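You operate a simulated robot arm through the tools that you are given. There is no shell and no other tool. Be economical: measure what you need, move in short steps, check, and stop when the job is done.

Carry out the task below with a simulated two-armed robot. There is one attempt and no reset: what you move stays moved.

Task
Take the brown clamp pad and leave it on the board bench. Then take the green stick and put it on the orange bench. Then fetch the blue roller and stand it on the beige red tipped board. Then take the black wedge and leave it on the pale bench. Then switch the rack fan switch on. Then take the black bolt and put it on top of the orange packer. Then put the yellow hose end on top of the grey hose cuff. Keep to this order. Set down upright: brown clamp pad, blue roller.

Only the result counts: the job must be done as asked and must still hold three seconds after the hand-in. Knocking over, shifting, dropping, spilling or breaking anything else fails it.

Robot
Two 7-joint arms with two-finger parallel grippers on one trunk, on a base that drives. Base frame: it is fixed to the floor where the robot stands at the start and does not move with it; the origin is under the middle of the robot, x ahead of it, y to its left, z up; the surface under the hand at the start is at about z = 0.82. Lengths are in m, angles in degrees, forces in N, time in s.
The left shoulder is at the start at [0.05, 0.158, 1.058], the right one opposite. With the tool pointing down near the work surface each hand reaches from about 0.24 to 0.66 m from the robot's upright axis, wherever it stands, measured 20 degrees to its own side. Places, roughly: black bolt (4x4x11 cm) [2.1, -6.6, 1]; black wedge (3x3x10 cm) [-2.9, -3.1, 0.4]; blue roller (4x7x18 cm) [-1.2, -1.3, 0.9]; board bench [3.6, 0.3, 0.8]; brown clamp pad (6x5x9 cm) [0.5, -0.1, 0.9]; green stick (20x3x3 cm) [0.8, -1.3, 0.9]; grey hose cuff (6x6x10 cm) [4.6, -6.9, 0.9]; orange bench [-0.3, 3.2, 0.8]; orange packer [2, -6.5, 1]; pale bench [1, -1.5, 0.9]; rack fan switch [-2.8, -3.7, 0.7]; red tipped board [-3, -3, 0.75]; yellow hose end (4x4x10 cm) [2.8, -6.8, 1]. Payload 3.91 kg a hand.
The tool frame of a hand sits at the grasp point between the pads (the TCP): z along the fingers, y along the line on which they close. The tips reach 0.03 m beyond it. Largest opening 0.11 m; finger width 0.02, thickness 0.01; the body of the gripper, 0.048 by 0.112 m, starts 0.055 m behind the TCP.
Orientation is that of the tool frame in the base frame, as [roll, pitch, yaw] about the fixed x, y, z axes, in that order (R = Rz(yaw) Ry(pitch) Rx(roll)). With the fingers straight down and closing along the base's y, the tool's x points along the base's -x, its y along +y and its z along -z.

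Tools
- The arms move only by the tool nudge_tool. It takes "left_targets", "right_targets" or both (then of equal length, played together; a hand with none holds still); each is a list of rows, each a list of 7 numbers: the shift along the base's x, y, z in units of 50 mm (1.0 is 50 mm), then the turn, a rotation vector about the base's x, y, z in units of 5 degrees (1.0 is 5 degrees), then the closure, from 0 (fully open) to 1 (shut). In form: [[x, y, z, rx, ry, rz, grip], ...]. A call has 1 to 12 rows; each row shifts and turns the commanded pose from where the row before left it. A call with a number of a shift or a turn outside -1 to 1 is refused whole. Rows are played at 5 a second. More than 0.05 m and 8.6 degrees between two rows, or a gripper value outside its range, and nothing of the call is played. A pose out of reach is approached as far as the arm can. The call stops where the force on the tool passes 40 N (or 10 N more than at its start, if that is more) or the arm is blocked; 0.2 s more then pass. Each finger travels about 0.153 m/s and halts on what it meets, pressing with about 33 N; the grip force reading is that of the motor and also rises with nothing between the fingers. The clock runs only during rows and for 0.2 s after the last one: add rows that do not move to give the fingers time. It gives the time, the measured TCP pose, the force on the tool (base axes), the opening and the grip force at its end, in the units of the frame above (readings bear some noise), with the torque about the TCP (base axes, N m) and any sound that the robot's microphone picked up.
- Cameras (640 x 400 px; columns grow to the right, rows downward): "scene" is now at [0.1322, -0.0099, 1.2217]; the picture's right is [-0.09, -1.00, 0.00], its down [-0.33, 0.03, -0.94] and it looks along [0.94, -0.08, -0.33] (base axes); focal length 260 px, centre (320, 200). "left" rides on the left gripper at [0.072, -0.017, -0.103] in its tool frame; the picture's right is [0.23, 0.97, 0.00], its down [-0.76, 0.18, -0.62] and it looks along [-0.61, 0.14, 0.78] (tool axes); focal length 222 px, centre (320, 200). "right" rides on the right gripper at [0.072, 0.017, -0.103] in its tool frame; the picture's right is [-0.23, 0.97, 0.00], its down [-0.76, -0.18, -0.62] and it looks along [-0.61, -0.14, 0.78] (tool axes); focal length 222 px, centre (320, 200). There is no depth. A picture from a camera that has moved, and an enlarged one, comes with that camera's place and axes in the base frame and with its lens.
- snapshot(camera): a new picture of that camera. No time passes.
- raise_lower(by): slides the trunk up (or, below 0, down) by that many m; the arms and the scene camera ride with it, the base frame stays. It gives what a move gives, with no picture.
- steer(legs): drives the robot by 1 to 6 legs, each [ahead, turn to the left] in m and degrees, along the robot's own axes; the way and the turn of a leg run together, so that a leg with both is an arc; at most 1.5 m and 180 degrees a leg. The arms and the cameras ride along, it lands a little off, and it stops where it bumps. It gives what a move gives.
- aim_head(pan, tilt): turns the head with the scene camera to pan (to the left, within 80 degrees either way) and tilt (down, from -29 to 69), counted from straight ahead of the robot. It gives what a move gives.
- inspect(camera, box): a new picture of the part [left, top, right, bottom] of that camera's present view, enlarged. No time passes.
- job_done(): hands the job in; it is judged then, once.

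Work in short steps. Places have to be worked out from the pictures, the camera data and where the tool is seen: move nearer, look again, correct. Check each grasp and each placing, and mend what went wrong. You have 196 turns and 192 pictures in all, those below and enlarged ones among them. Open the grippers and draw the arms clear of the work before you hand the job in, unless the task says otherwise; then end with one line.

The tools are called after ">>>" as name(argument=value, ...) on one line, values as JSON. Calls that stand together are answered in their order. nudge_tool: Moves the arms, as the interface text tells. Its arguments: {"type":"object","properties":{"left_targets":{"type":"array"},"right_targets":{"type":"array"}},"required":[]} The other tools are called the same way: raise_lower (by) slides the trunk up or down; steer (legs) drives the base; aim_head (pan, tilt) turns the head that bears the scene camera; snapshot (camera) takes a picture; inspect (camera, box) takes an enlarged picture of a part of a camera's view; job_done () hands the job in.

At the start:

```text
clock: 0.0
left_ee_pos: [0.3959, 0.0762, 1.1113]
left_tcp_rot: [179.9, 0.1, -179.7]
left_contact_force: [0.7, -1.0, -0.7]
left_torque: [-0.02, -0.04, -0.01]
left_opening: 0.1098
left_gripper_force: 0.0
right_ee_pos: [0.3785, -0.2492, 1.1086]
right_tcp_rot: [-180.0, 0.0, -179.8]
right_contact_force: [0.4, 0.0, -0.1]
right_torque: [0.02, 0.0, -0.04]
right_opening: 0.1102
right_gripper_force: 0.0
trunk travel left (down, up): [-0.3, 0.182]
robot x, y, heading: [-0.001, 0.0019, -0.1]
head pan, tilt: [-4.9, 19.4]
```

scene: 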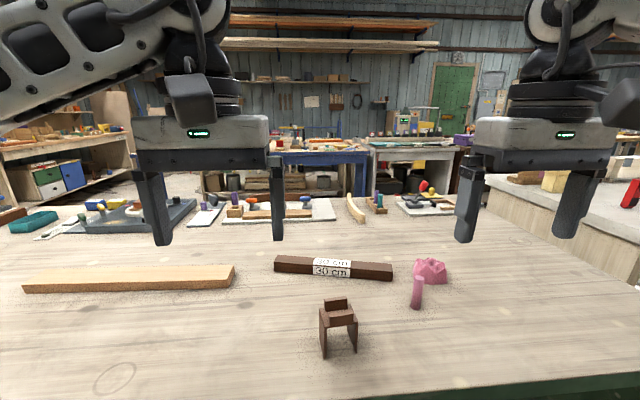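
right: 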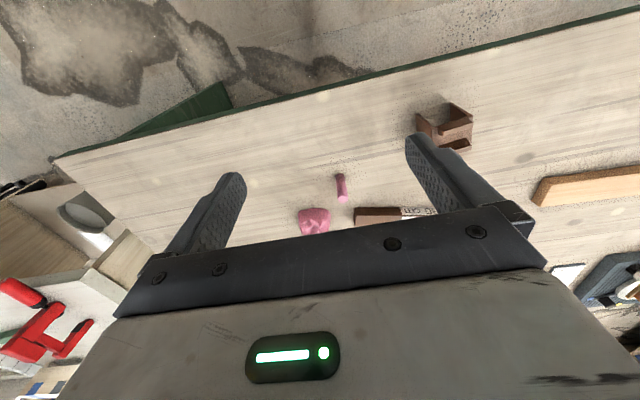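
left: 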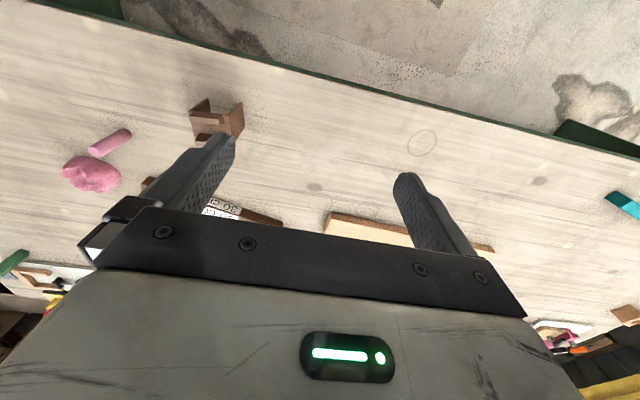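

I'll look closely at the brown clamp pad before grasping it.

>>> inspect(camera="scene", box=[270, 260, 430, 370])

>>> inspect(camera="right", box=[380, 70, 520, 170])

```text
3.64 times, centred on (350, 315) of scene
camera zoom: at [0.1322, -0.0099, 1.2217], right [-0.09, -1.0, 0.0], down [-0.33, 0.03, -0.94], along [0.94, -0.08, -0.33], focal length 945 px, centre (211, -218)
```

zoom: 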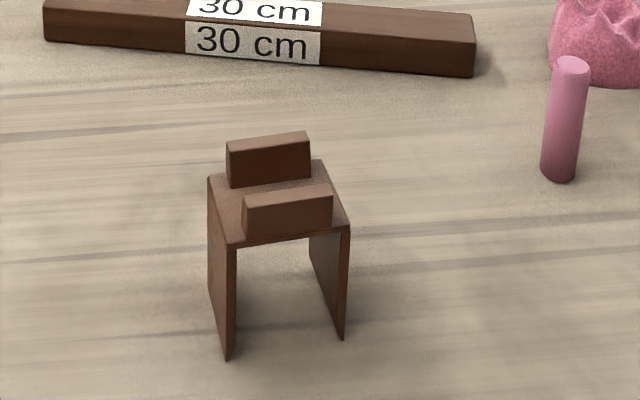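

```text
4.00 times, centred on (450, 120) of right
camera zoom: at [0.306, -0.2325, 1.2127], right [0.22, 0.97, 0.0], down [0.76, -0.17, 0.62], along [0.61, -0.14, -0.78], focal length 888 px, centre (-200, 520)
```

zoom: 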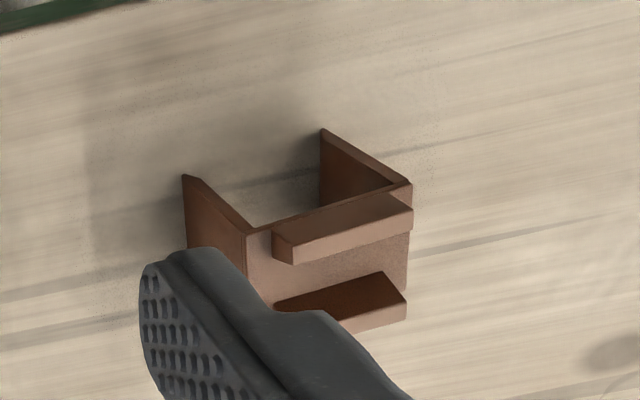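

The pad stands on two legs at about (0.484, -0.07), turned about +6°, with its side walls facing ±y. I'll bring the right hand above it and move the left hand aside.

>>> nudge_tool(right_targets=[[0.53, 0.89, 0, 0, 0, 0.3, 0], [0.53, 0.89, 0, 0, 0, 0.3, 0], [0.53, 0.89, 0, 0, 0, 0.3, 0], [0.53, 0.89, 0, 0, 0, 0.3, 0], [0, 0, -1, 0, 0, 0, 0], [0, 0, -1, 0, 0, 0, 0]], left_targets=[[0, 0.6, 0, 0, 0, 0, 0], [0, 0.6, 0, 0, 0, 0, 0], [0, 0.6, 0, 0, 0, 0, 0], [0, 0.6, 0, 0, 0, 0, 0], [0, 0, 0, 0, 0, 0, 0], [0, 0, 0, 0, 0, 0, 0]])

>>> snapshot(camera="right")

>>> snapshot(camera="scene")

```text
refused: row 1 steps farther than a row can; nothing moved
```

```text
186 pictures are left
camera right: at [0.306, -0.2325, 1.2127], right [0.22, 0.97, 0.0], down [0.76, -0.17, 0.62], along [0.61, -0.14, -0.78], focal length 222 px, centre (320, 200)
```

right: 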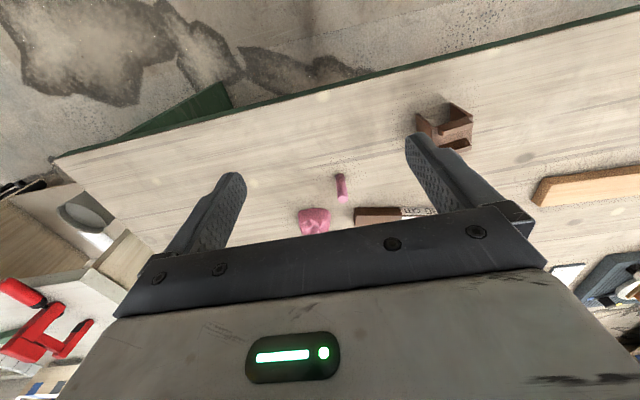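

```text
185 pictures are left
camera scene: at [0.1322, -0.0099, 1.2217], right [-0.09, -1.0, 0.0], down [-0.33, 0.03, -0.94], along [0.94, -0.08, -0.33], focal length 260 px, centre (320, 200)
```

scene: 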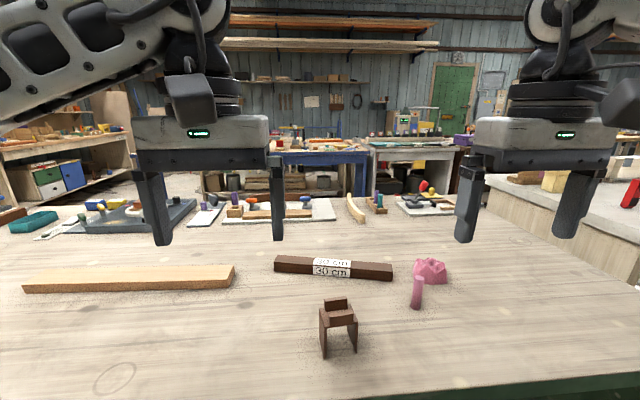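

The row's combined shift exceeded 50 mm, so I'll use smaller steps.

>>> nudge_tool(right_targets=[[0.42, 0.71, 0, 0, 0, 0.25, 0], [0.42, 0.71, 0, 0, 0, 0.25, 0], [0.42, 0.71, 0, 0, 0, 0.25, 0], [0.42, 0.71, 0, 0, 0, 0.25, 0], [0.42, 0.71, 0, 0, 0, 0.2, 0], [0, 0, -0.9, 0, 0, 0, 0], [0, 0, -0.9, 0, 0, 0, 0], [0, 0, 0, 0, 0, 0, 0]], left_targets=[[0, 0.6, 0, 0, 0, 0, 0], [0, 0.6, 0, 0, 0, 0, 0], [0, 0.6, 0, 0, 0, 0, 0], [0, 0.6, 0, 0, 0, 0, 0], [0, 0, 0, 0, 0, 0, 0], [0, 0, 0, 0, 0, 0, 0], [0, 0, 0, 0, 0, 0, 0], [0, 0, 0, 0, 0, 0, 0]])

>>> snapshot(camera="right")

>>> snapshot(camera="scene")

```text
clock: 1.8
left_ee_pos: [0.3967, 0.1981, 1.1108]
left_tcp_rot: [180.0, 0.0, -179.7]
left_contact_force: [0.7, 0.0, -0.2]
left_torque: [-0.01, -0.02, -0.01]
left_opening: 0.1101
left_gripper_force: 0.1
right_ee_pos: [0.4279, -0.1566, 1.0216]
right_tcp_rot: [-180.0, 0.2, -173.7]
right_contact_force: [-0.4, -0.1, -0.6]
right_torque: [-0.05, 0.02, 0.02]
right_opening: 0.1099
right_gripper_force: 0.0
right hand out of reach, approached as far as the arm can: row 3, 4, 5
trunk travel left (down, up): [-0.3, 0.182]
robot x, y, heading: [-0.0006, 0.0053, 0.0]
head pan, tilt: [-4.9, 19.4]
```

```text
184 pictures are left
camera right: at [0.3539, -0.1468, 1.1248], right [0.12, 0.99, 0.0], down [0.78, -0.09, 0.62], along [0.62, -0.07, -0.78], focal length 222 px, centre (320, 200)
```

right: 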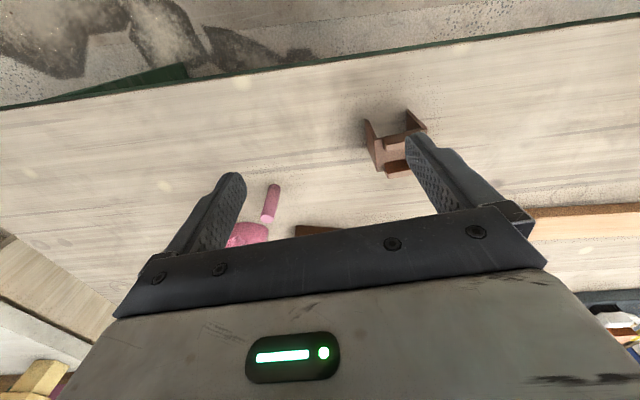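

```text
183 pictures are left
camera scene: at [0.1322, -0.01, 1.2217], right [-0.09, -1.0, 0.0], down [-0.33, 0.03, -0.94], along [0.94, -0.08, -0.33], focal length 260 px, centre (320, 200)
```

scene: 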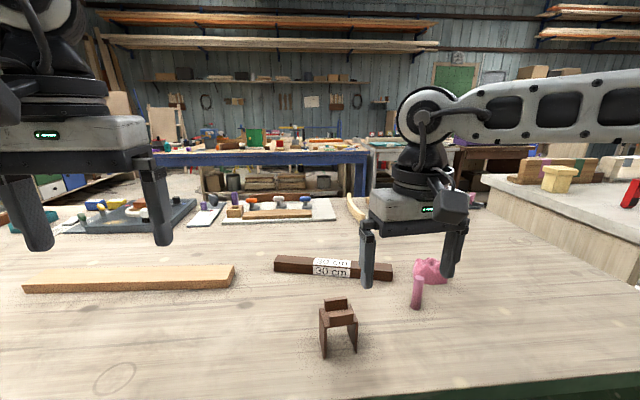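

At this lower height the reach is better, so I'll shift the rest of the way over the pad.

>>> nudge_tool(right_targets=[[0.5, 0.8, 0, 0, 0, 0, 0], [0.5, 0.8, 0, 0, 0, 0, 0], [0, 0, 0, 0, 0, 0, 0]])

>>> snapshot(camera="right")

>>> snapshot(camera="scene")

```text
clock: 2.6
left_ee_pos: [0.3957, 0.1971, 1.1118]
left_tcp_rot: [179.9, 0.0, -179.7]
left_contact_force: [0.5, 0.1, -0.8]
left_torque: [0.0, 0.04, 0.03]
left_opening: 0.1098
left_gripper_force: 0.0
right_ee_pos: [0.4393, -0.1362, 1.0205]
right_tcp_rot: [-179.9, 0.1, -173.8]
right_contact_force: [-0.5, 0.6, -0.6]
right_torque: [-0.04, 0.01, 0.04]
right_opening: 0.11
right_gripper_force: 0.2
right hand out of reach, approached as far as the arm can: row 1, 2
trunk travel left (down, up): [-0.3, 0.182]
robot x, y, heading: [0.0005, 0.002, -0.1]
head pan, tilt: [-4.9, 19.4]
```

```text
182 pictures are left
camera right: at [0.3663, -0.1268, 1.1243], right [0.12, 0.99, 0.0], down [0.78, -0.1, 0.62], along [0.62, -0.08, -0.78], focal length 222 px, centre (320, 200)
```

right: 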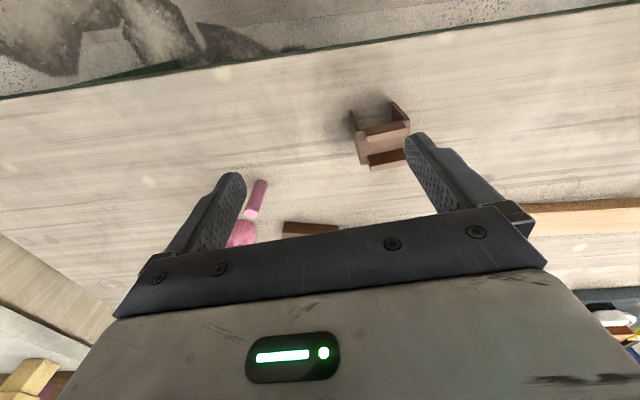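

```text
181 pictures are left
camera scene: at [0.132, -0.01, 1.2217], right [-0.09, -1.0, 0.0], down [-0.33, 0.03, -0.94], along [0.94, -0.08, -0.33], focal length 260 px, centre (320, 200)
```

scene: 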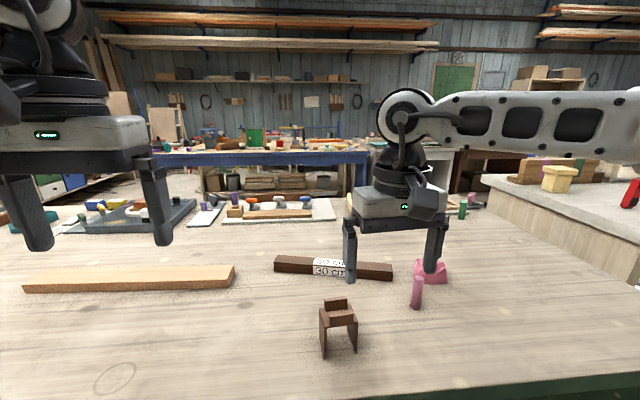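

The right hand is at its reach limit at this height, so I'll raise the trunk 0.1 m, which puts the shoulder level with the wrist.

>>> raise_lower(by=0.12)

>>> nudge_tool(right_targets=[[0, 0, -1, 0, 0, 0, 0], [0, 0, -1, 0, 0, 0, 0], [0.48, 0.7, 0, 0, 0, 0, 0], [0.42, 0.6, 0, 0, 0, 0, 0], [0, 0, 0, 0, 0, 0, 0]])

>>> snapshot(camera="right")

>>> snapshot(camera="scene")

```text
clock: 4.1
left_ee_pos: [0.3948, 0.1976, 1.2307]
left_tcp_rot: [179.9, -0.1, -179.7]
left_contact_force: [0.3, 0.1, 0.8]
left_torque: [0.01, -0.02, -0.02]
left_opening: 0.1101
left_gripper_force: 0.1
right_ee_pos: [0.4417, -0.1362, 1.14]
right_tcp_rot: [180.0, 0.0, -173.8]
right_contact_force: [0.4, -0.8, -0.1]
right_torque: [0.02, -0.06, 0.02]
right_opening: 0.1102
right_gripper_force: 0.0
trunk travel left (down, up): [-0.42, 0.062]
robot x, y, heading: [-0.0003, 0.0037, 0.0]
head pan, tilt: [-4.9, 19.4]
```

```text
clock: 5.3
left_ee_pos: [0.3963, 0.1981, 1.2305]
left_tcp_rot: [180.0, 0.0, -179.7]
left_contact_force: [-0.1, 0.0, -0.7]
left_torque: [-0.02, 0.0, -0.02]
left_opening: 0.1099
left_gripper_force: 0.2
right_ee_pos: [0.4474, -0.1303, 1.0497]
right_tcp_rot: [179.9, 0.0, -173.9]
right_contact_force: [-0.2, -0.3, 0.3]
right_torque: [-0.02, -0.05, -0.01]
right_opening: 0.1099
right_gripper_force: 0.1
right hand out of reach, approached as far as the arm can: row 3, 4
trunk travel left (down, up): [-0.42, 0.062]
robot x, y, heading: [-0.0008, 0.0034, -0.1]
head pan, tilt: [-4.9, 19.4]
```

```text
180 pictures are left
camera right: at [0.3735, -0.1209, 1.1535], right [0.12, 0.99, 0.0], down [0.78, -0.1, 0.62], along [0.62, -0.07, -0.78], focal length 222 px, centre (320, 200)
```

right: 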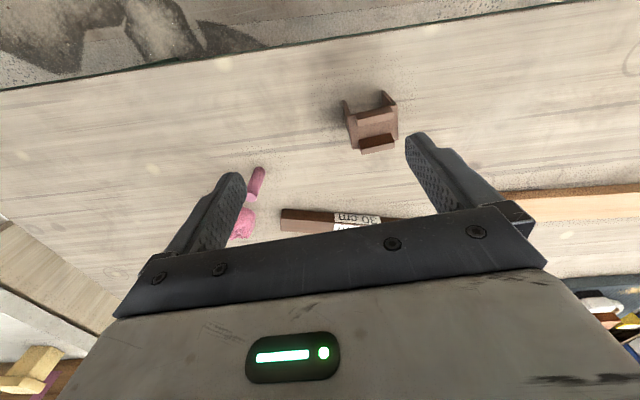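

```text
179 pictures are left
camera scene: at [0.1321, -0.0099, 1.3417], right [-0.09, -1.0, 0.0], down [-0.33, 0.03, -0.94], along [0.94, -0.08, -0.33], focal length 260 px, centre (320, 200)
```

scene: 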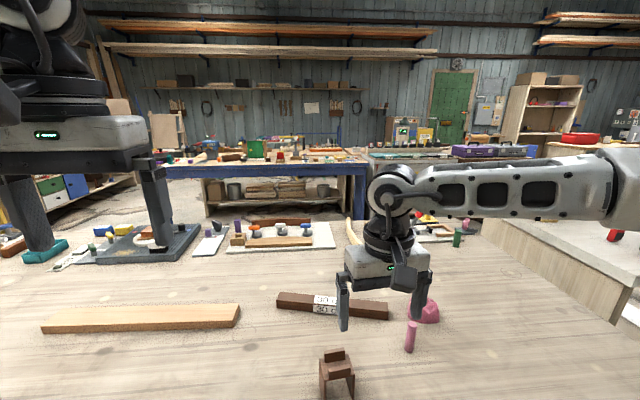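

The hand seems limited when it crosses inward, so I'll turn the base 14° to the left to bring the pad onto the right hand's own side.

>>> steer(legs=[[0, 14]])

```text
clock: 6.5
left_ee_pos: [0.3364, 0.2869, 1.231]
left_tcp_rot: [-179.9, 0.0, -165.8]
left_contact_force: [0.0, -0.4, -0.2]
left_torque: [0.0, 0.0, 0.01]
left_opening: 0.1099
left_gripper_force: 0.1
right_ee_pos: [0.4656, -0.0193, 1.0492]
right_tcp_rot: [179.9, 0.1, -160.0]
right_contact_force: [-0.2, 0.3, 0.2]
right_torque: [-0.03, 0.03, -0.01]
right_opening: 0.1101
right_gripper_force: 0.0
trunk travel left (down, up): [-0.42, 0.062]
robot x, y, heading: [-0.0008, -0.003, 14.0]
head pan, tilt: [-4.9, 19.4]
```

Now I'll correct to (0.484, -0.072), turn back to the pad's yaw, and descend a little.

>>> nudge_tool(right_targets=[[0.18, -0.52, 0, 0, 0, -0.95, 0], [0.18, -0.52, 0, 0, 0, -0.95, 0], [0, 0, -0.8, 0, 0, -0.9, 0], [0, 0, -0.6, 0, 0, 0, 0], [0, 0, 0, 0, 0, 0, 0]])

>>> snapshot(camera="right")

>>> snapshot(camera="scene")

```text
clock: 7.7
left_ee_pos: [0.3359, 0.2874, 1.2309]
left_tcp_rot: [-180.0, 0.1, -165.9]
left_contact_force: [-0.3, -1.3, 0.6]
left_torque: [0.01, 0.03, -0.03]
left_opening: 0.1102
left_gripper_force: 0.0
right_ee_pos: [0.4839, -0.0743, 0.9798]
right_tcp_rot: [180.0, 0.1, -174.1]
right_contact_force: [0.2, -0.4, -0.2]
right_torque: [-0.02, 0.01, 0.0]
right_opening: 0.11
right_gripper_force: 0.1
trunk travel left (down, up): [-0.42, 0.062]
robot x, y, heading: [-0.0046, -0.003, 13.9]
head pan, tilt: [-4.9, 19.4]
```

```text
178 pictures are left
camera right: at [0.4099, -0.0646, 1.084], right [0.13, 0.99, 0.0], down [0.77, -0.1, 0.62], along [0.62, -0.08, -0.78], focal length 222 px, centre (320, 200)
```

right: 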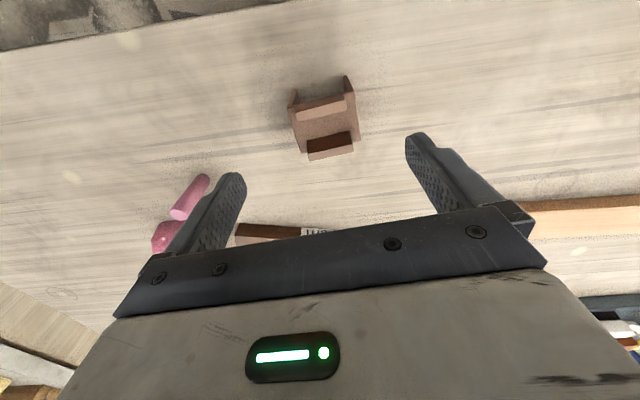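

```text
177 pictures are left
camera scene: at [0.1301, 0.0221, 1.3418], right [0.15, -0.99, 0.0], down [-0.33, -0.05, -0.94], along [0.93, 0.15, -0.33], focal length 260 px, centre (320, 200)
```

scene: 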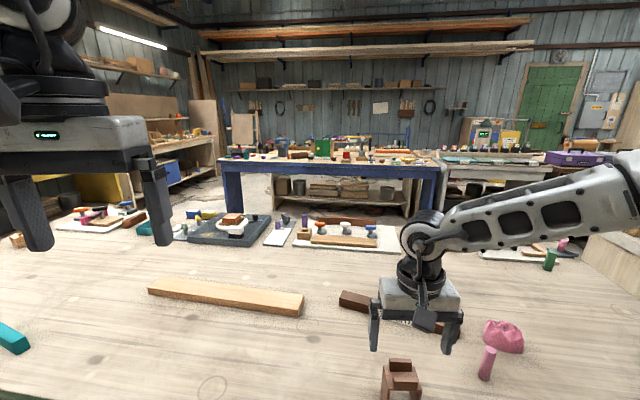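

The pad is centred between the fingers in the measurement (0.481, -0.069). I'll descend to z≈0.875 and close.

>>> nudge_tool(right_targets=[[0, 0.08, -0.7, 0, 0, 0, 0], [0, 0, -0.7, 0, 0, 0, 0], [0, 0, -0.7, 0, 0, 0, 0], [0, 0, 0, 0, 0, 0, 0], [0, 0, 0, 0, 0, 0, 0.35], [0, 0, 0, 0, 0, 0, 1], [0, 0, 0, 0, 0, 0, 1]])

>>> snapshot(camera="right")

```text
clock: 9.3
left_ee_pos: [0.3366, 0.2865, 1.2305]
left_tcp_rot: [-180.0, 0.0, -165.9]
left_contact_force: [-0.9, 0.1, -0.3]
left_torque: [0.0, -0.03, 0.01]
left_opening: 0.11
left_gripper_force: 0.0
right_ee_pos: [0.472, -0.0923, 0.8958]
right_tcp_rot: [179.9, 0.1, -174.0]
right_contact_force: [0.6, -0.1, -0.4]
right_torque: [0.02, -0.07, 0.01]
right_opening: 0.0576
right_gripper_force: 33.2
right hand out of reach, approached as far as the arm can: row 2, 3
trunk travel left (down, up): [-0.42, 0.062]
robot x, y, heading: [-0.0027, 0.0006, 13.7]
head pan, tilt: [-4.9, 19.4]
```

```text
176 pictures are left
camera right: at [0.3977, -0.0836, 0.9987], right [0.12, 0.99, 0.0], down [0.77, -0.1, 0.62], along [0.62, -0.08, -0.78], focal length 222 px, centre (320, 200)
```

right: 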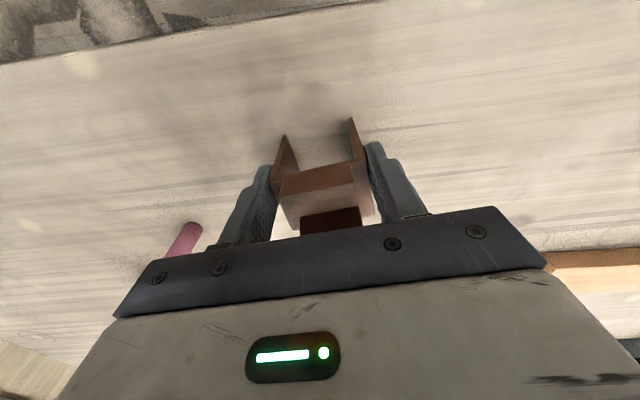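

It's gripped (opening 0.058 m). I'll lift it and check that it holds.

>>> nudge_tool(right_targets=[[0, 0, 0.8, 0, 0, 0, 1], [0, 0, 0.8, 0, 0, 0, 1], [0, 0, 0.8, 0, 0, 0, 1], [0, 0, 0, 0, 0, 0, 1]])

>>> snapshot(camera="right")

>>> snapshot(camera="scene")

```text
clock: 10.3
left_ee_pos: [0.3378, 0.2856, 1.2309]
left_tcp_rot: [-180.0, 0.0, -165.9]
left_contact_force: [-0.3, -0.1, -0.3]
left_torque: [0.01, -0.02, -0.02]
left_opening: 0.11
left_gripper_force: 0.1
right_ee_pos: [0.4705, -0.0958, 1.0158]
right_tcp_rot: [179.9, 0.0, -174.1]
right_contact_force: [0.7, 1.2, -0.1]
right_torque: [-0.01, 0.01, -0.01]
right_opening: 0.0576
right_gripper_force: 33.1
trunk travel left (down, up): [-0.42, 0.062]
robot x, y, heading: [-0.0005, -0.004, 13.9]
head pan, tilt: [-4.9, 19.4]
```

```text
175 pictures are left
camera right: at [0.3969, -0.0864, 1.1188], right [0.12, 0.99, 0.0], down [0.78, -0.1, 0.62], along [0.62, -0.08, -0.78], focal length 222 px, centre (320, 200)
```

right: 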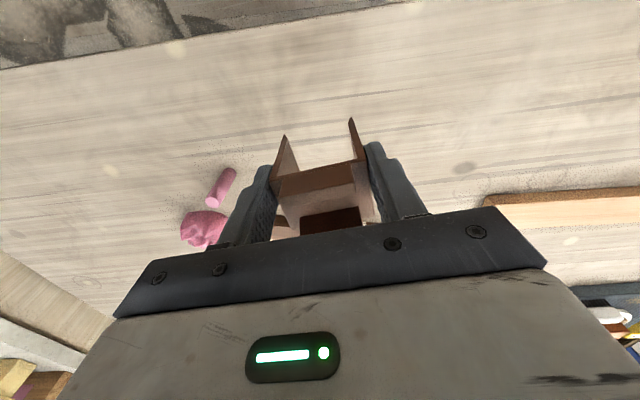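

```text
174 pictures are left
camera scene: at [0.1305, 0.0218, 1.3417], right [0.15, -0.99, 0.0], down [-0.33, -0.05, -0.94], along [0.93, 0.15, -0.33], focal length 260 px, centre (320, 200)
```

scene: 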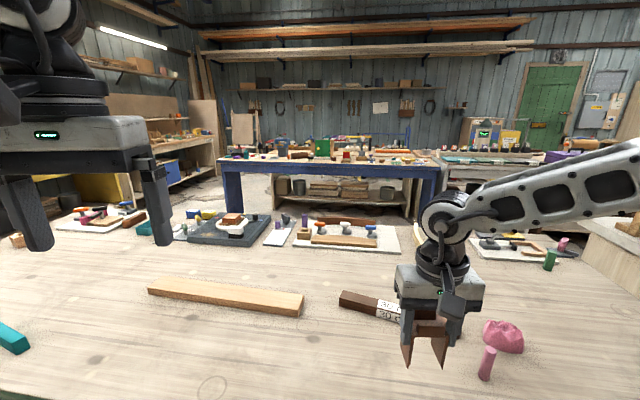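

The pad is held. I'll tuck the hand up and in, then look both ways to plan the route.

>>> nudge_tool(right_targets=[[-0.5, -0.5, 0.6, 0, 0, 0, 1], [-0.5, -0.5, 0.6, 0, 0, 0, 1], [-0.5, -0.5, 0.6, 0, 0, 0, 1], [0, 0, 0.6, 0, 0, 0, 1]])

>>> aim_head(pan=-70, tilt=25)

>>> snapshot(camera="scene")

>>> aim_head(pan=70, tilt=25)

>>> snapshot(camera="scene")

```text
clock: 11.3
left_ee_pos: [0.3367, 0.286, 1.2314]
left_tcp_rot: [-179.9, 0.0, -165.9]
left_contact_force: [-0.3, 0.4, 0.7]
left_torque: [0.03, 0.02, 0.0]
left_opening: 0.1099
left_gripper_force: 0.0
right_ee_pos: [0.3961, -0.1685, 1.1356]
right_tcp_rot: [-180.0, 0.1, -173.9]
right_contact_force: [0.0, -0.4, 0.1]
right_torque: [-0.03, 0.02, 0.01]
right_opening: 0.0577
right_gripper_force: 33.3
trunk travel left (down, up): [-0.42, 0.062]
robot x, y, heading: [-0.0006, 0.0004, 13.8]
head pan, tilt: [-4.9, 19.4]
```

```text
clock: 12.7
left_ee_pos: [0.3365, 0.2862, 1.2297]
left_tcp_rot: [-180.0, 0.0, -165.9]
left_contact_force: [0.3, -0.2, -0.5]
left_torque: [0.03, -0.01, 0.0]
left_opening: 0.1099
left_gripper_force: 0.1
right_ee_pos: [0.3979, -0.1689, 1.1343]
right_tcp_rot: [180.0, 0.1, -174.0]
right_contact_force: [0.6, -1.0, 0.2]
right_torque: [0.01, -0.02, 0.01]
right_opening: 0.0576
right_gripper_force: 33.3
trunk travel left (down, up): [-0.42, 0.062]
robot x, y, heading: [-0.0004, 0.002, 13.6]
head pan, tilt: [-70.0, 25.0]
```

```text
173 pictures are left
camera scene: at [0.0895, -0.069, 1.3326], right [-0.83, -0.56, 0.0], down [-0.24, 0.35, -0.91], along [0.5, -0.75, -0.42], focal length 260 px, centre (320, 200)
```

scene: 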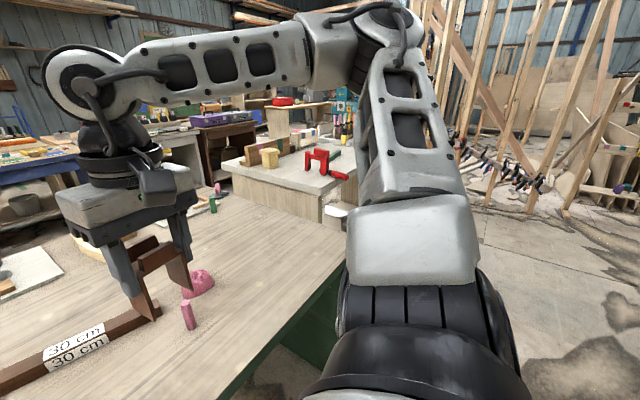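

```text
clock: 14.9
left_ee_pos: [0.3366, 0.2867, 1.2315]
left_tcp_rot: [179.9, 0.0, -166.0]
left_contact_force: [0.0, -0.1, 0.8]
left_torque: [0.0, -0.01, 0.01]
left_opening: 0.1098
left_gripper_force: 0.0
right_ee_pos: [0.3975, -0.1694, 1.1341]
right_tcp_rot: [179.9, 0.1, -173.9]
right_contact_force: [-0.1, 0.7, -0.4]
right_torque: [0.01, 0.01, -0.03]
right_opening: 0.0573
right_gripper_force: 32.9
trunk travel left (down, up): [-0.42, 0.062]
robot x, y, heading: [-0.0001, -0.0021, 13.8]
head pan, tilt: [70.0, 25.0]
```

```text
172 pictures are left
camera scene: at [0.0482, 0.0991, 1.3326], right [0.99, -0.11, 0.0], down [-0.05, -0.42, -0.91], along [0.1, 0.9, -0.42], focal length 260 px, centre (320, 200)
```

scene: 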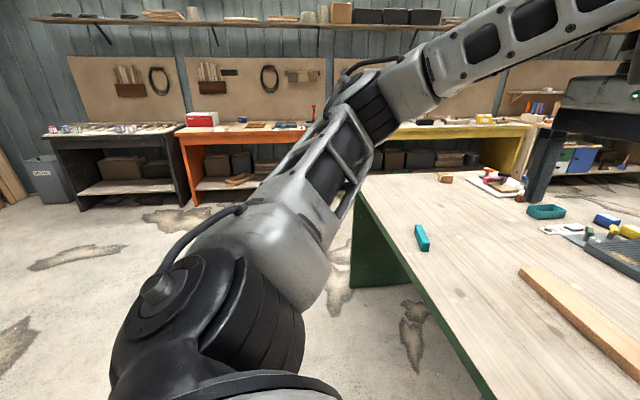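

The route is around the home bench's left end (y≈1.43), with the orange bench front at y≈2.95. I'll back off, face +y and drive into the corridor.

>>> steer(legs=[[-0.35, 0], [0, 76], [1.2, 0], [1.03, 0]])

>>> aim_head(pan=-70, tilt=15)

>>> snapshot(camera="scene")

>>> aim_head(pan=0, tilt=25)

>>> snapshot(camera="scene")

```text
clock: 31.1
left_ee_pos: [-0.5728, 2.532, 1.2312]
left_tcp_rot: [-180.0, 0.0, -88.2]
left_contact_force: [0.3, 0.4, -0.3]
left_torque: [-0.03, -0.03, 0.01]
left_opening: 0.1101
left_gripper_force: 0.0
right_ee_pos: [-0.1136, 2.4963, 1.1342]
right_tcp_rot: [179.9, 0.1, -96.2]
right_contact_force: [-0.2, 1.1, -1.4]
right_torque: [0.0, 0.02, -0.01]
right_opening: 0.0575
right_gripper_force: 32.8
trunk travel left (down, up): [-0.42, 0.062]
robot x, y, heading: [-0.3614, 2.1417, 91.6]
head pan, tilt: [70.0, 25.0]
```

```text
clock: 33.3
left_ee_pos: [-0.5721, 2.5328, 1.2299]
left_tcp_rot: [-179.9, 0.0, -88.1]
left_contact_force: [-0.6, -0.8, -0.1]
left_torque: [0.0, 0.0, 0.03]
left_opening: 0.1102
left_gripper_force: 0.0
right_ee_pos: [-0.1136, 2.4969, 1.1344]
right_tcp_rot: [179.9, 0.1, -96.1]
right_contact_force: [0.1, -0.4, -0.1]
right_torque: [-0.01, 0.02, -0.01]
right_opening: 0.0577
right_gripper_force: 33.3
trunk travel left (down, up): [-0.42, 0.062]
robot x, y, heading: [-0.3635, 2.143, 91.4]
head pan, tilt: [-70.0, 15.0]
```

```text
171 pictures are left
camera scene: at [-0.278, 2.2159, 1.3488], right [0.37, -0.93, 0.0], down [-0.24, -0.1, -0.97], along [0.9, 0.36, -0.26], focal length 260 px, centre (320, 200)
```

scene: 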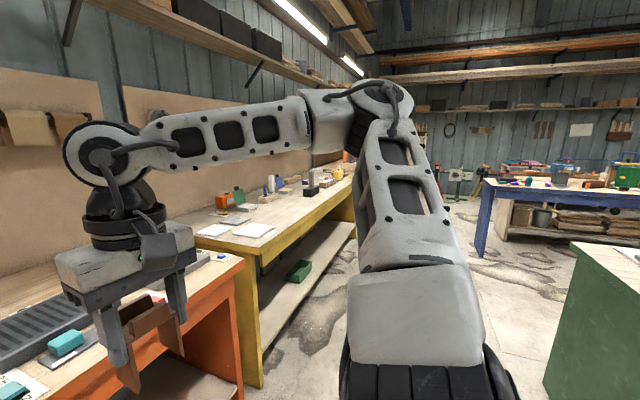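

```text
clock: 34.7
left_ee_pos: [-0.5734, 2.5344, 1.2305]
left_tcp_rot: [-179.9, 0.0, -88.0]
left_contact_force: [-0.5, -0.7, 0.2]
left_torque: [0.01, 0.02, 0.01]
left_opening: 0.11
left_gripper_force: 0.0
right_ee_pos: [-0.1149, 2.4947, 1.1342]
right_tcp_rot: [179.9, 0.1, -96.2]
right_contact_force: [-0.7, -0.1, 0.4]
right_torque: [-0.04, 0.0, 0.02]
right_opening: 0.0573
right_gripper_force: 32.9
trunk travel left (down, up): [-0.42, 0.062]
robot x, y, heading: [-0.3703, 2.1443, 91.3]
head pan, tilt: [0.0, 25.0]
```

```text
170 pictures are left
camera scene: at [-0.3673, 2.2736, 1.3326], right [1.0, 0.03, 0.0], down [0.01, -0.42, -0.91], along [-0.02, 0.91, -0.42], focal length 260 px, centre (320, 200)
```

scene: 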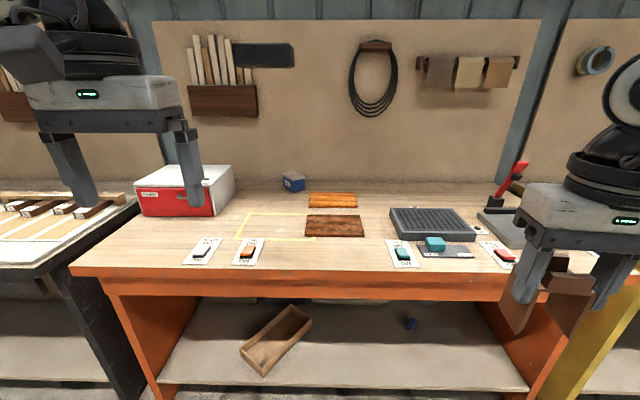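

The corridor is clear and the yellow bench is in line with the orange one. I'll turn right and drive ahead to x≈2.15.

>>> steer(legs=[[0, -92], [1.25, 0], [1.25, 0]])

>>> aim_head(pan=-45, tilt=25)

>>> snapshot(camera="scene")

```text
clock: 50.7
left_ee_pos: [2.5352, 2.3675, 1.2319]
left_tcp_rot: [-179.9, 0.0, 179.6]
left_contact_force: [0.1, 0.9, 0.8]
left_torque: [0.04, 0.04, -0.01]
left_opening: 0.11
left_gripper_force: 0.0
right_ee_pos: [2.4777, 1.912, 1.1353]
right_tcp_rot: [179.9, 0.1, 171.4]
right_contact_force: [0.7, 0.5, -1.5]
right_torque: [-0.01, 0.02, 0.02]
right_opening: 0.0573
right_gripper_force: 33.3
trunk travel left (down, up): [-0.42, 0.062]
robot x, y, heading: [2.1372, 2.1761, -1.0]
head pan, tilt: [0.0, 25.0]
```

```text
clock: 51.9
left_ee_pos: [2.5351, 2.3672, 1.2307]
left_tcp_rot: [-180.0, 0.0, 179.6]
left_contact_force: [-0.6, 0.3, 0.3]
left_torque: [-0.02, 0.01, -0.01]
left_opening: 0.1103
left_gripper_force: 0.0
right_ee_pos: [2.4786, 1.9121, 1.1352]
right_tcp_rot: [-180.0, 0.1, 171.4]
right_contact_force: [0.0, 0.2, 0.1]
right_torque: [-0.05, 0.03, 0.04]
right_opening: 0.0577
right_gripper_force: 33.3
trunk travel left (down, up): [-0.42, 0.062]
robot x, y, heading: [2.1388, 2.1744, -0.8]
head pan, tilt: [-45.0, 25.0]
```

```text
169 pictures are left
camera scene: at [2.24, 2.107, 1.3326], right [-0.72, -0.7, 0.0], down [-0.29, 0.3, -0.91], along [0.63, -0.65, -0.42], focal length 260 px, centre (320, 200)
```

scene: 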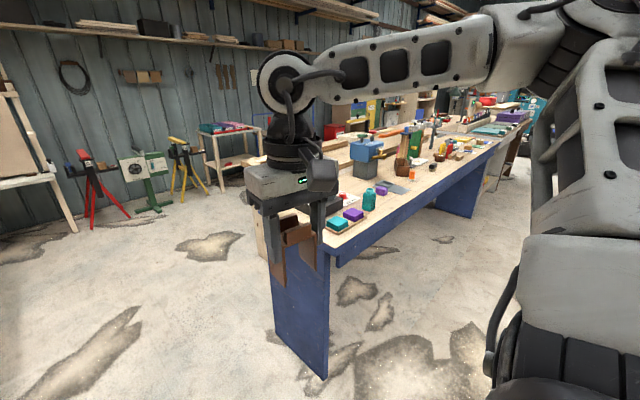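

The board bench front edge is at x≈2.67, so the aisle runs from x≈1.35 to 2.67. I'll drive down it to y≈0.45 and then turn to face the bench.

>>> steer(legs=[[0, -92], [0.85, 0], [0.85, 0], [0, 92]])

>>> aim_head(pan=0, tilt=28)

>>> snapshot(camera="scene")

```text
clock: 68.2
left_ee_pos: [2.4333, 0.65, 1.2318]
left_tcp_rot: [180.0, -0.1, 175.6]
left_contact_force: [0.3, 0.8, 0.0]
left_torque: [0.0, -0.01, -0.02]
left_opening: 0.1099
left_gripper_force: 0.1
right_ee_pos: [2.3456, 0.1994, 1.1355]
right_tcp_rot: [179.9, 0.1, 167.6]
right_contact_force: [0.9, 0.9, -0.3]
right_torque: [-0.01, 0.0, 0.02]
right_opening: 0.0575
right_gripper_force: 33.0
trunk travel left (down, up): [-0.42, 0.062]
robot x, y, heading: [2.0228, 0.4868, -4.9]
head pan, tilt: [-45.0, 25.0]
```

```text
clock: 69.3
left_ee_pos: [2.4337, 0.6503, 1.2298]
left_tcp_rot: [180.0, 0.0, 175.6]
left_contact_force: [-0.3, 0.2, 0.2]
left_torque: [0.01, -0.03, -0.01]
left_opening: 0.1099
left_gripper_force: 0.0
right_ee_pos: [2.3457, 0.1988, 1.1341]
right_tcp_rot: [-180.0, 0.0, 167.5]
right_contact_force: [-0.1, 0.9, -1.1]
right_torque: [0.0, 0.02, -0.01]
right_opening: 0.0573
right_gripper_force: 33.4
trunk travel left (down, up): [-0.42, 0.062]
robot x, y, heading: [2.0217, 0.4864, -4.8]
head pan, tilt: [0.0, 28.0]
```

```text
168 pictures are left
camera scene: at [2.1529, 0.4726, 1.3278], right [-0.08, -1.0, 0.0], down [-0.47, 0.04, -0.88], along [0.88, -0.07, -0.47], focal length 260 px, centre (320, 200)
```

scene: 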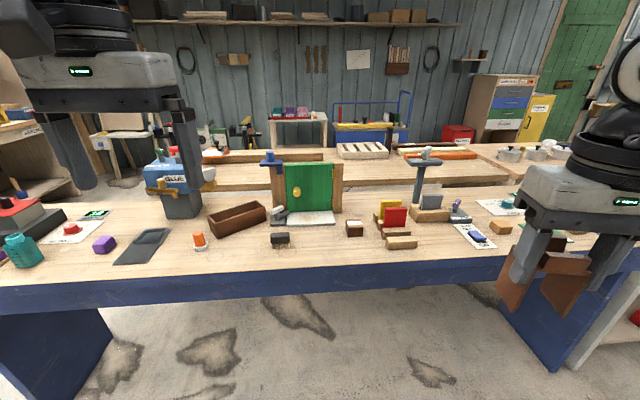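

The blue bench spans x≈2.68–3.25, so the board bench at (3.6, 0.3) is probably the wooden one behind it. I'll zoom in.

>>> inspect(camera="scene", box=[180, 110, 400, 250])

>>> inspect(camera="scene", box=[380, 110, 600, 250])

```text
2.86 times, centred on (290, 180) of scene
camera zoom: at [2.1529, 0.4726, 1.3278], right [-0.08, -1.0, 0.0], down [-0.47, 0.04, -0.88], along [0.88, -0.07, -0.47], focal length 742 px, centre (406, 257)
```

zoom: 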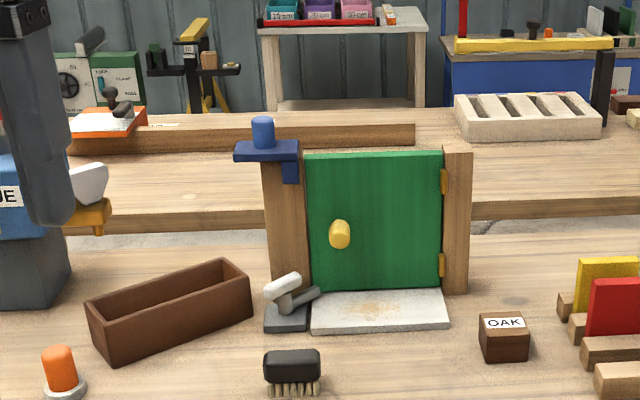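

```text
2.86 times, centred on (490, 180) of scene
camera zoom: at [2.1529, 0.4726, 1.3278], right [-0.08, -1.0, 0.0], down [-0.47, 0.04, -0.88], along [0.88, -0.07, -0.47], focal length 742 px, centre (-166, 257)
```

zoom: 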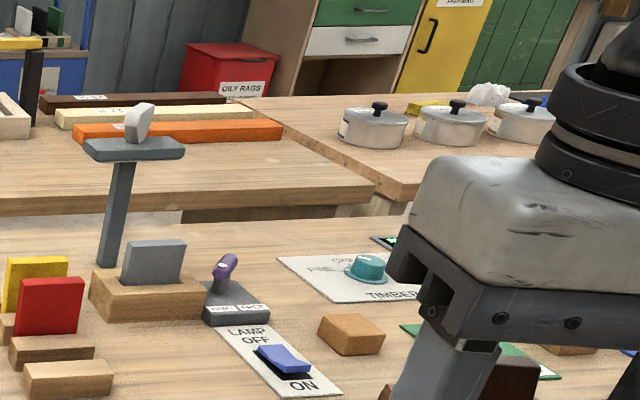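

The board bench is the one behind: x≈3.34–3.83, y≈-0.56–1.2, with only a narrow gap in front. I'll go back around and approach its left end.

>>> steer(legs=[[0, 94], [0.85, 0], [0.85, 0], [0, -90], [1.0, 0]])

>>> aim_head(pan=-40, tilt=28)

>>> snapshot(camera="scene")

```text
clock: 90.5
left_ee_pos: [3.4725, 2.3606, 1.2309]
left_tcp_rot: [179.9, 0.0, 179.1]
left_contact_force: [-0.3, 0.3, -0.5]
left_torque: [0.0, -0.01, 0.01]
left_opening: 0.11
left_gripper_force: 0.1
right_ee_pos: [3.4125, 1.9053, 1.1343]
right_tcp_rot: [179.8, 0.1, 171.0]
right_contact_force: [0.3, 0.1, 0.4]
right_torque: [-0.01, 0.01, -0.01]
right_opening: 0.0575
right_gripper_force: 32.5
trunk travel left (down, up): [-0.42, 0.062]
robot x, y, heading: [3.073, 2.1662, -1.1]
head pan, tilt: [0.0, 28.0]
```

```text
clock: 91.6
left_ee_pos: [3.4708, 2.36, 1.2316]
left_tcp_rot: [179.9, -0.1, 179.1]
left_contact_force: [-0.9, 0.9, 0.1]
left_torque: [0.01, -0.01, 0.03]
left_opening: 0.11
left_gripper_force: 0.1
right_ee_pos: [3.4116, 1.9055, 1.1344]
right_tcp_rot: [179.9, 0.1, 170.9]
right_contact_force: [0.3, -0.6, -1.2]
right_torque: [0.02, 0.02, -0.03]
right_opening: 0.0576
right_gripper_force: 33.1
trunk travel left (down, up): [-0.42, 0.062]
robot x, y, heading: [3.0716, 2.1723, -1.0]
head pan, tilt: [-40.0, 28.0]
```

```text
165 pictures are left
camera scene: at [3.1801, 2.1079, 1.3278], right [-0.66, -0.75, 0.0], down [-0.35, 0.31, -0.88], along [0.66, -0.58, -0.47], focal length 260 px, centre (320, 200)
```

scene: 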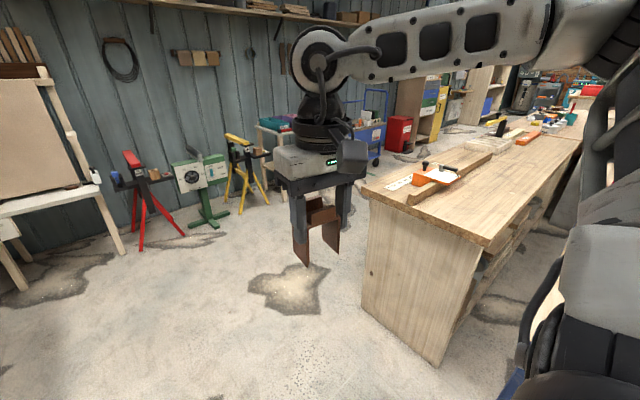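

The bench end is at y≈1.22, x 3.33–3.9, with its near half clear. I'll drive to face that end.

>>> steer(legs=[[0.58, 0], [0, -89], [0.5, 0]])

>>> aim_head(pan=0, tilt=35)

>>> snapshot(camera="scene")

```text
clock: 101.2
left_ee_pos: [3.8188, 1.2636, 1.2311]
left_tcp_rot: [-179.9, 0.0, 88.3]
left_contact_force: [-0.6, 0.0, 0.3]
left_torque: [-0.03, -0.01, -0.02]
left_opening: 0.1101
left_gripper_force: 0.0
right_ee_pos: [3.3635, 1.3296, 1.1347]
right_tcp_rot: [179.9, 0.2, 80.2]
right_contact_force: [-0.9, -0.5, 0.3]
right_torque: [0.02, 0.0, 0.0]
right_opening: 0.0575
right_gripper_force: 32.8
trunk travel left (down, up): [-0.42, 0.062]
robot x, y, heading: [3.6331, 1.6695, -92.0]
head pan, tilt: [-40.0, 28.0]
```

```text
clock: 102.3
left_ee_pos: [3.8171, 1.2641, 1.23]
left_tcp_rot: [180.0, 0.0, 88.4]
left_contact_force: [-0.2, 0.3, 0.1]
left_torque: [-0.02, 0.0, 0.01]
left_opening: 0.1099
left_gripper_force: 0.1
right_ee_pos: [3.3633, 1.33, 1.1349]
right_tcp_rot: [180.0, 0.1, 80.2]
right_contact_force: [0.5, -0.3, -0.2]
right_torque: [0.03, 0.0, -0.01]
right_opening: 0.0575
right_gripper_force: 32.9
trunk travel left (down, up): [-0.42, 0.062]
robot x, y, heading: [3.6337, 1.6669, -92.1]
head pan, tilt: [0.0, 35.0]
```

```text
164 pictures are left
camera scene: at [3.6282, 1.5365, 1.3169], right [-1.0, 0.04, 0.0], down [0.02, 0.57, -0.82], along [-0.03, -0.82, -0.57], focal length 260 px, centre (320, 200)
```

scene: 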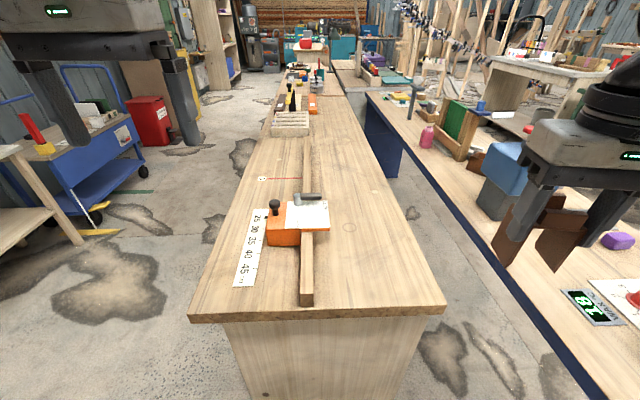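

The bench's right half near x≈3.48, y≈1.1 is clear. I'll drive 8 cm closer, lower the trunk 0.12 m, and bring the hand over the spot.

>>> steer(legs=[[0.08, 0]])

>>> raise_lower(by=-0.12)

>>> nudge_tool(right_targets=[[0.6, -0.7, 0, 0, 0, 0, 1], [0.6, -0.7, 0, 0, 0, 0, 1], [0.6, -0.7, 0, 0, 0, 0, 1], [0.5, -0.6, 0, 0, 0, 0, 1], [0, 0, -0.8, 0, 0, 0, 1], [0, 0, -0.3, 0, 0, 0, 1], [0, 0, 0, 0, 0, 0, 1]])

>>> snapshot(camera="scene")

>>> snapshot(camera="right")

```text
clock: 103.3
left_ee_pos: [3.8143, 1.1842, 1.2303]
left_tcp_rot: [-180.0, 0.0, 88.4]
left_contact_force: [0.6, 0.0, -0.1]
left_torque: [0.02, -0.01, 0.03]
left_opening: 0.11
left_gripper_force: 0.1
right_ee_pos: [3.3601, 1.2514, 1.1346]
right_tcp_rot: [179.9, 0.0, 80.3]
right_contact_force: [0.2, 0.0, -0.5]
right_torque: [0.06, 0.02, 0.01]
right_opening: 0.0577
right_gripper_force: 33.2
trunk travel left (down, up): [-0.42, 0.062]
robot x, y, heading: [3.6284, 1.5873, -91.8]
head pan, tilt: [0.0, 35.0]
```

```text
clock: 104.8
left_ee_pos: [3.8157, 1.1867, 1.1115]
left_tcp_rot: [-180.0, -0.1, 88.4]
left_contact_force: [0.0, 0.0, 0.1]
left_torque: [0.0, 0.03, -0.02]
left_opening: 0.1099
left_gripper_force: 0.0
right_ee_pos: [3.3591, 1.2526, 1.0155]
right_tcp_rot: [179.9, 0.1, 80.3]
right_contact_force: [-0.4, -0.3, -1.0]
right_torque: [0.0, 0.01, 0.0]
right_opening: 0.0576
right_gripper_force: 33.1
trunk travel left (down, up): [-0.3, 0.182]
robot x, y, heading: [3.6302, 1.5882, -91.9]
head pan, tilt: [0.0, 35.0]
```

```text
clock: 106.5
left_ee_pos: [3.8148, 1.1861, 1.1116]
left_tcp_rot: [179.9, 0.0, 88.5]
left_contact_force: [-0.1, 0.3, -0.3]
left_torque: [0.01, 0.04, -0.02]
left_opening: 0.1099
left_gripper_force: 0.1
right_ee_pos: [3.4665, 1.1241, 0.9607]
right_tcp_rot: [179.9, 0.2, 80.2]
right_contact_force: [0.4, 0.2, -0.5]
right_torque: [-0.03, 0.01, -0.03]
right_opening: 0.0575
right_gripper_force: 32.7
right hand out of reach, approached as far as the arm can: row 4
trunk travel left (down, up): [-0.3, 0.182]
robot x, y, heading: [3.6276, 1.5898, -92.2]
head pan, tilt: [0.0, 35.0]
```

```text
163 pictures are left
camera scene: at [3.6256, 1.4581, 1.1968], right [-1.0, 0.03, 0.0], down [0.02, 0.57, -0.82], along [-0.03, -0.82, -0.57], focal length 260 px, centre (320, 200)
```

scene: 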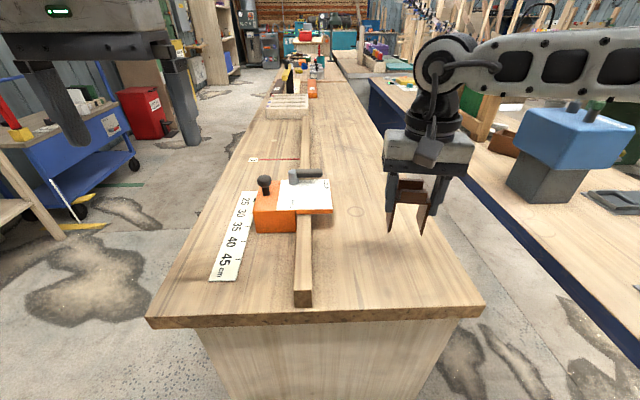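

```text
162 pictures are left
camera right: at [3.496, 1.193, 1.064], right [0.92, -0.39, 0.0], down [-0.3, -0.72, 0.62], along [-0.24, -0.58, -0.78], focal length 222 px, centre (320, 200)
```

right: 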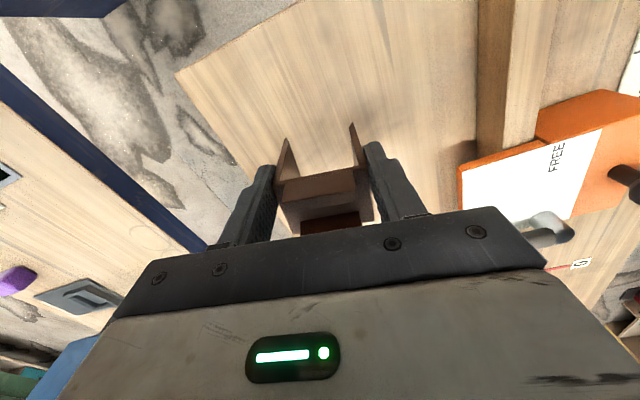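

The pad is over a clear patch about 9 cm from each edge. I'll lower it carefully.

>>> nudge_tool(right_targets=[[0, 0, -0.6, 0, 0, 0, 1], [0, 0, -0.6, 0, 0, 0, 1], [0, 0, -0.1, 0, 0, 0, 1], [0, 0, 0, 0, 0, 0, 1]])

>>> snapshot(camera="scene")

```text
clock: 107.5
left_ee_pos: [3.8165, 1.1862, 1.1108]
left_tcp_rot: [-180.0, 0.0, 88.4]
left_contact_force: [0.0, -0.6, 0.2]
left_torque: [-0.02, 0.01, -0.03]
left_opening: 0.1102
left_gripper_force: 0.1
right_ee_pos: [3.4647, 1.1286, 0.8953]
right_tcp_rot: [179.8, 0.3, 80.3]
right_contact_force: [0.2, 0.0, 0.2]
right_torque: [-0.01, 0.0, 0.0]
right_opening: 0.0573
right_gripper_force: 33.3
right hand out of reach, approached as far as the arm can: row 3
trunk travel left (down, up): [-0.3, 0.182]
robot x, y, heading: [3.6323, 1.5896, -92.4]
head pan, tilt: [0.0, 35.0]
```

```text
161 pictures are left
camera scene: at [3.6256, 1.4582, 1.1968], right [-1.0, 0.03, 0.0], down [0.02, 0.57, -0.82], along [-0.03, -0.82, -0.57], focal length 260 px, centre (320, 200)
```

scene: 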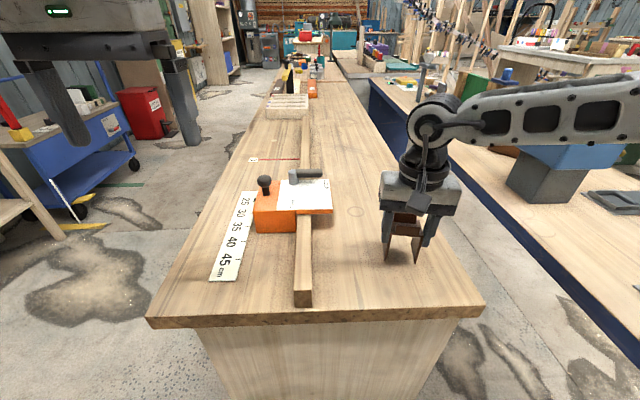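

The arm is at its limit, so I'll lower the pad the rest of the way with the trunk.

>>> raise_lower(by=-0.012)

>>> inspect(camera="scene", box=[340, 170, 500, 280])

```text
clock: 108.0
left_ee_pos: [3.8144, 1.1867, 1.0976]
left_tcp_rot: [180.0, 0.0, 88.5]
left_contact_force: [0.0, -0.7, -0.5]
left_torque: [-0.02, -0.01, 0.0]
left_opening: 0.1101
left_gripper_force: 0.1
right_ee_pos: [3.4647, 1.1289, 0.8833]
right_tcp_rot: [179.8, 0.1, 80.2]
right_contact_force: [-0.3, 0.8, -0.5]
right_torque: [-0.01, 0.04, 0.03]
right_opening: 0.0573
right_gripper_force: 33.0
trunk travel left (down, up): [-0.288, 0.194]
robot x, y, heading: [3.6297, 1.5892, -92.1]
head pan, tilt: [0.0, 35.0]
```

```text
3.64 times, centred on (420, 225) of scene
camera zoom: at [3.6256, 1.4584, 1.1848], right [-1.0, 0.03, 0.0], down [0.02, 0.57, -0.82], along [-0.03, -0.82, -0.57], focal length 945 px, centre (-44, 109)
```

zoom: 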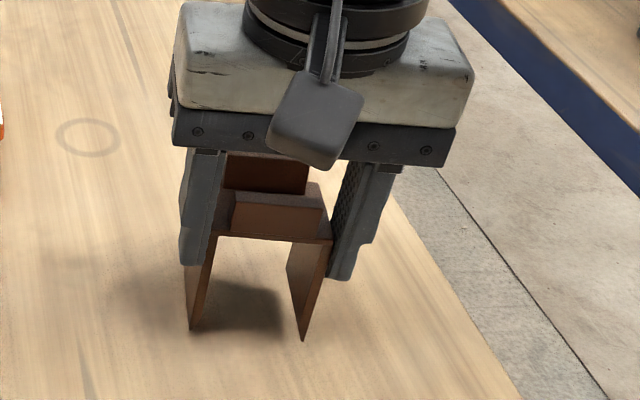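

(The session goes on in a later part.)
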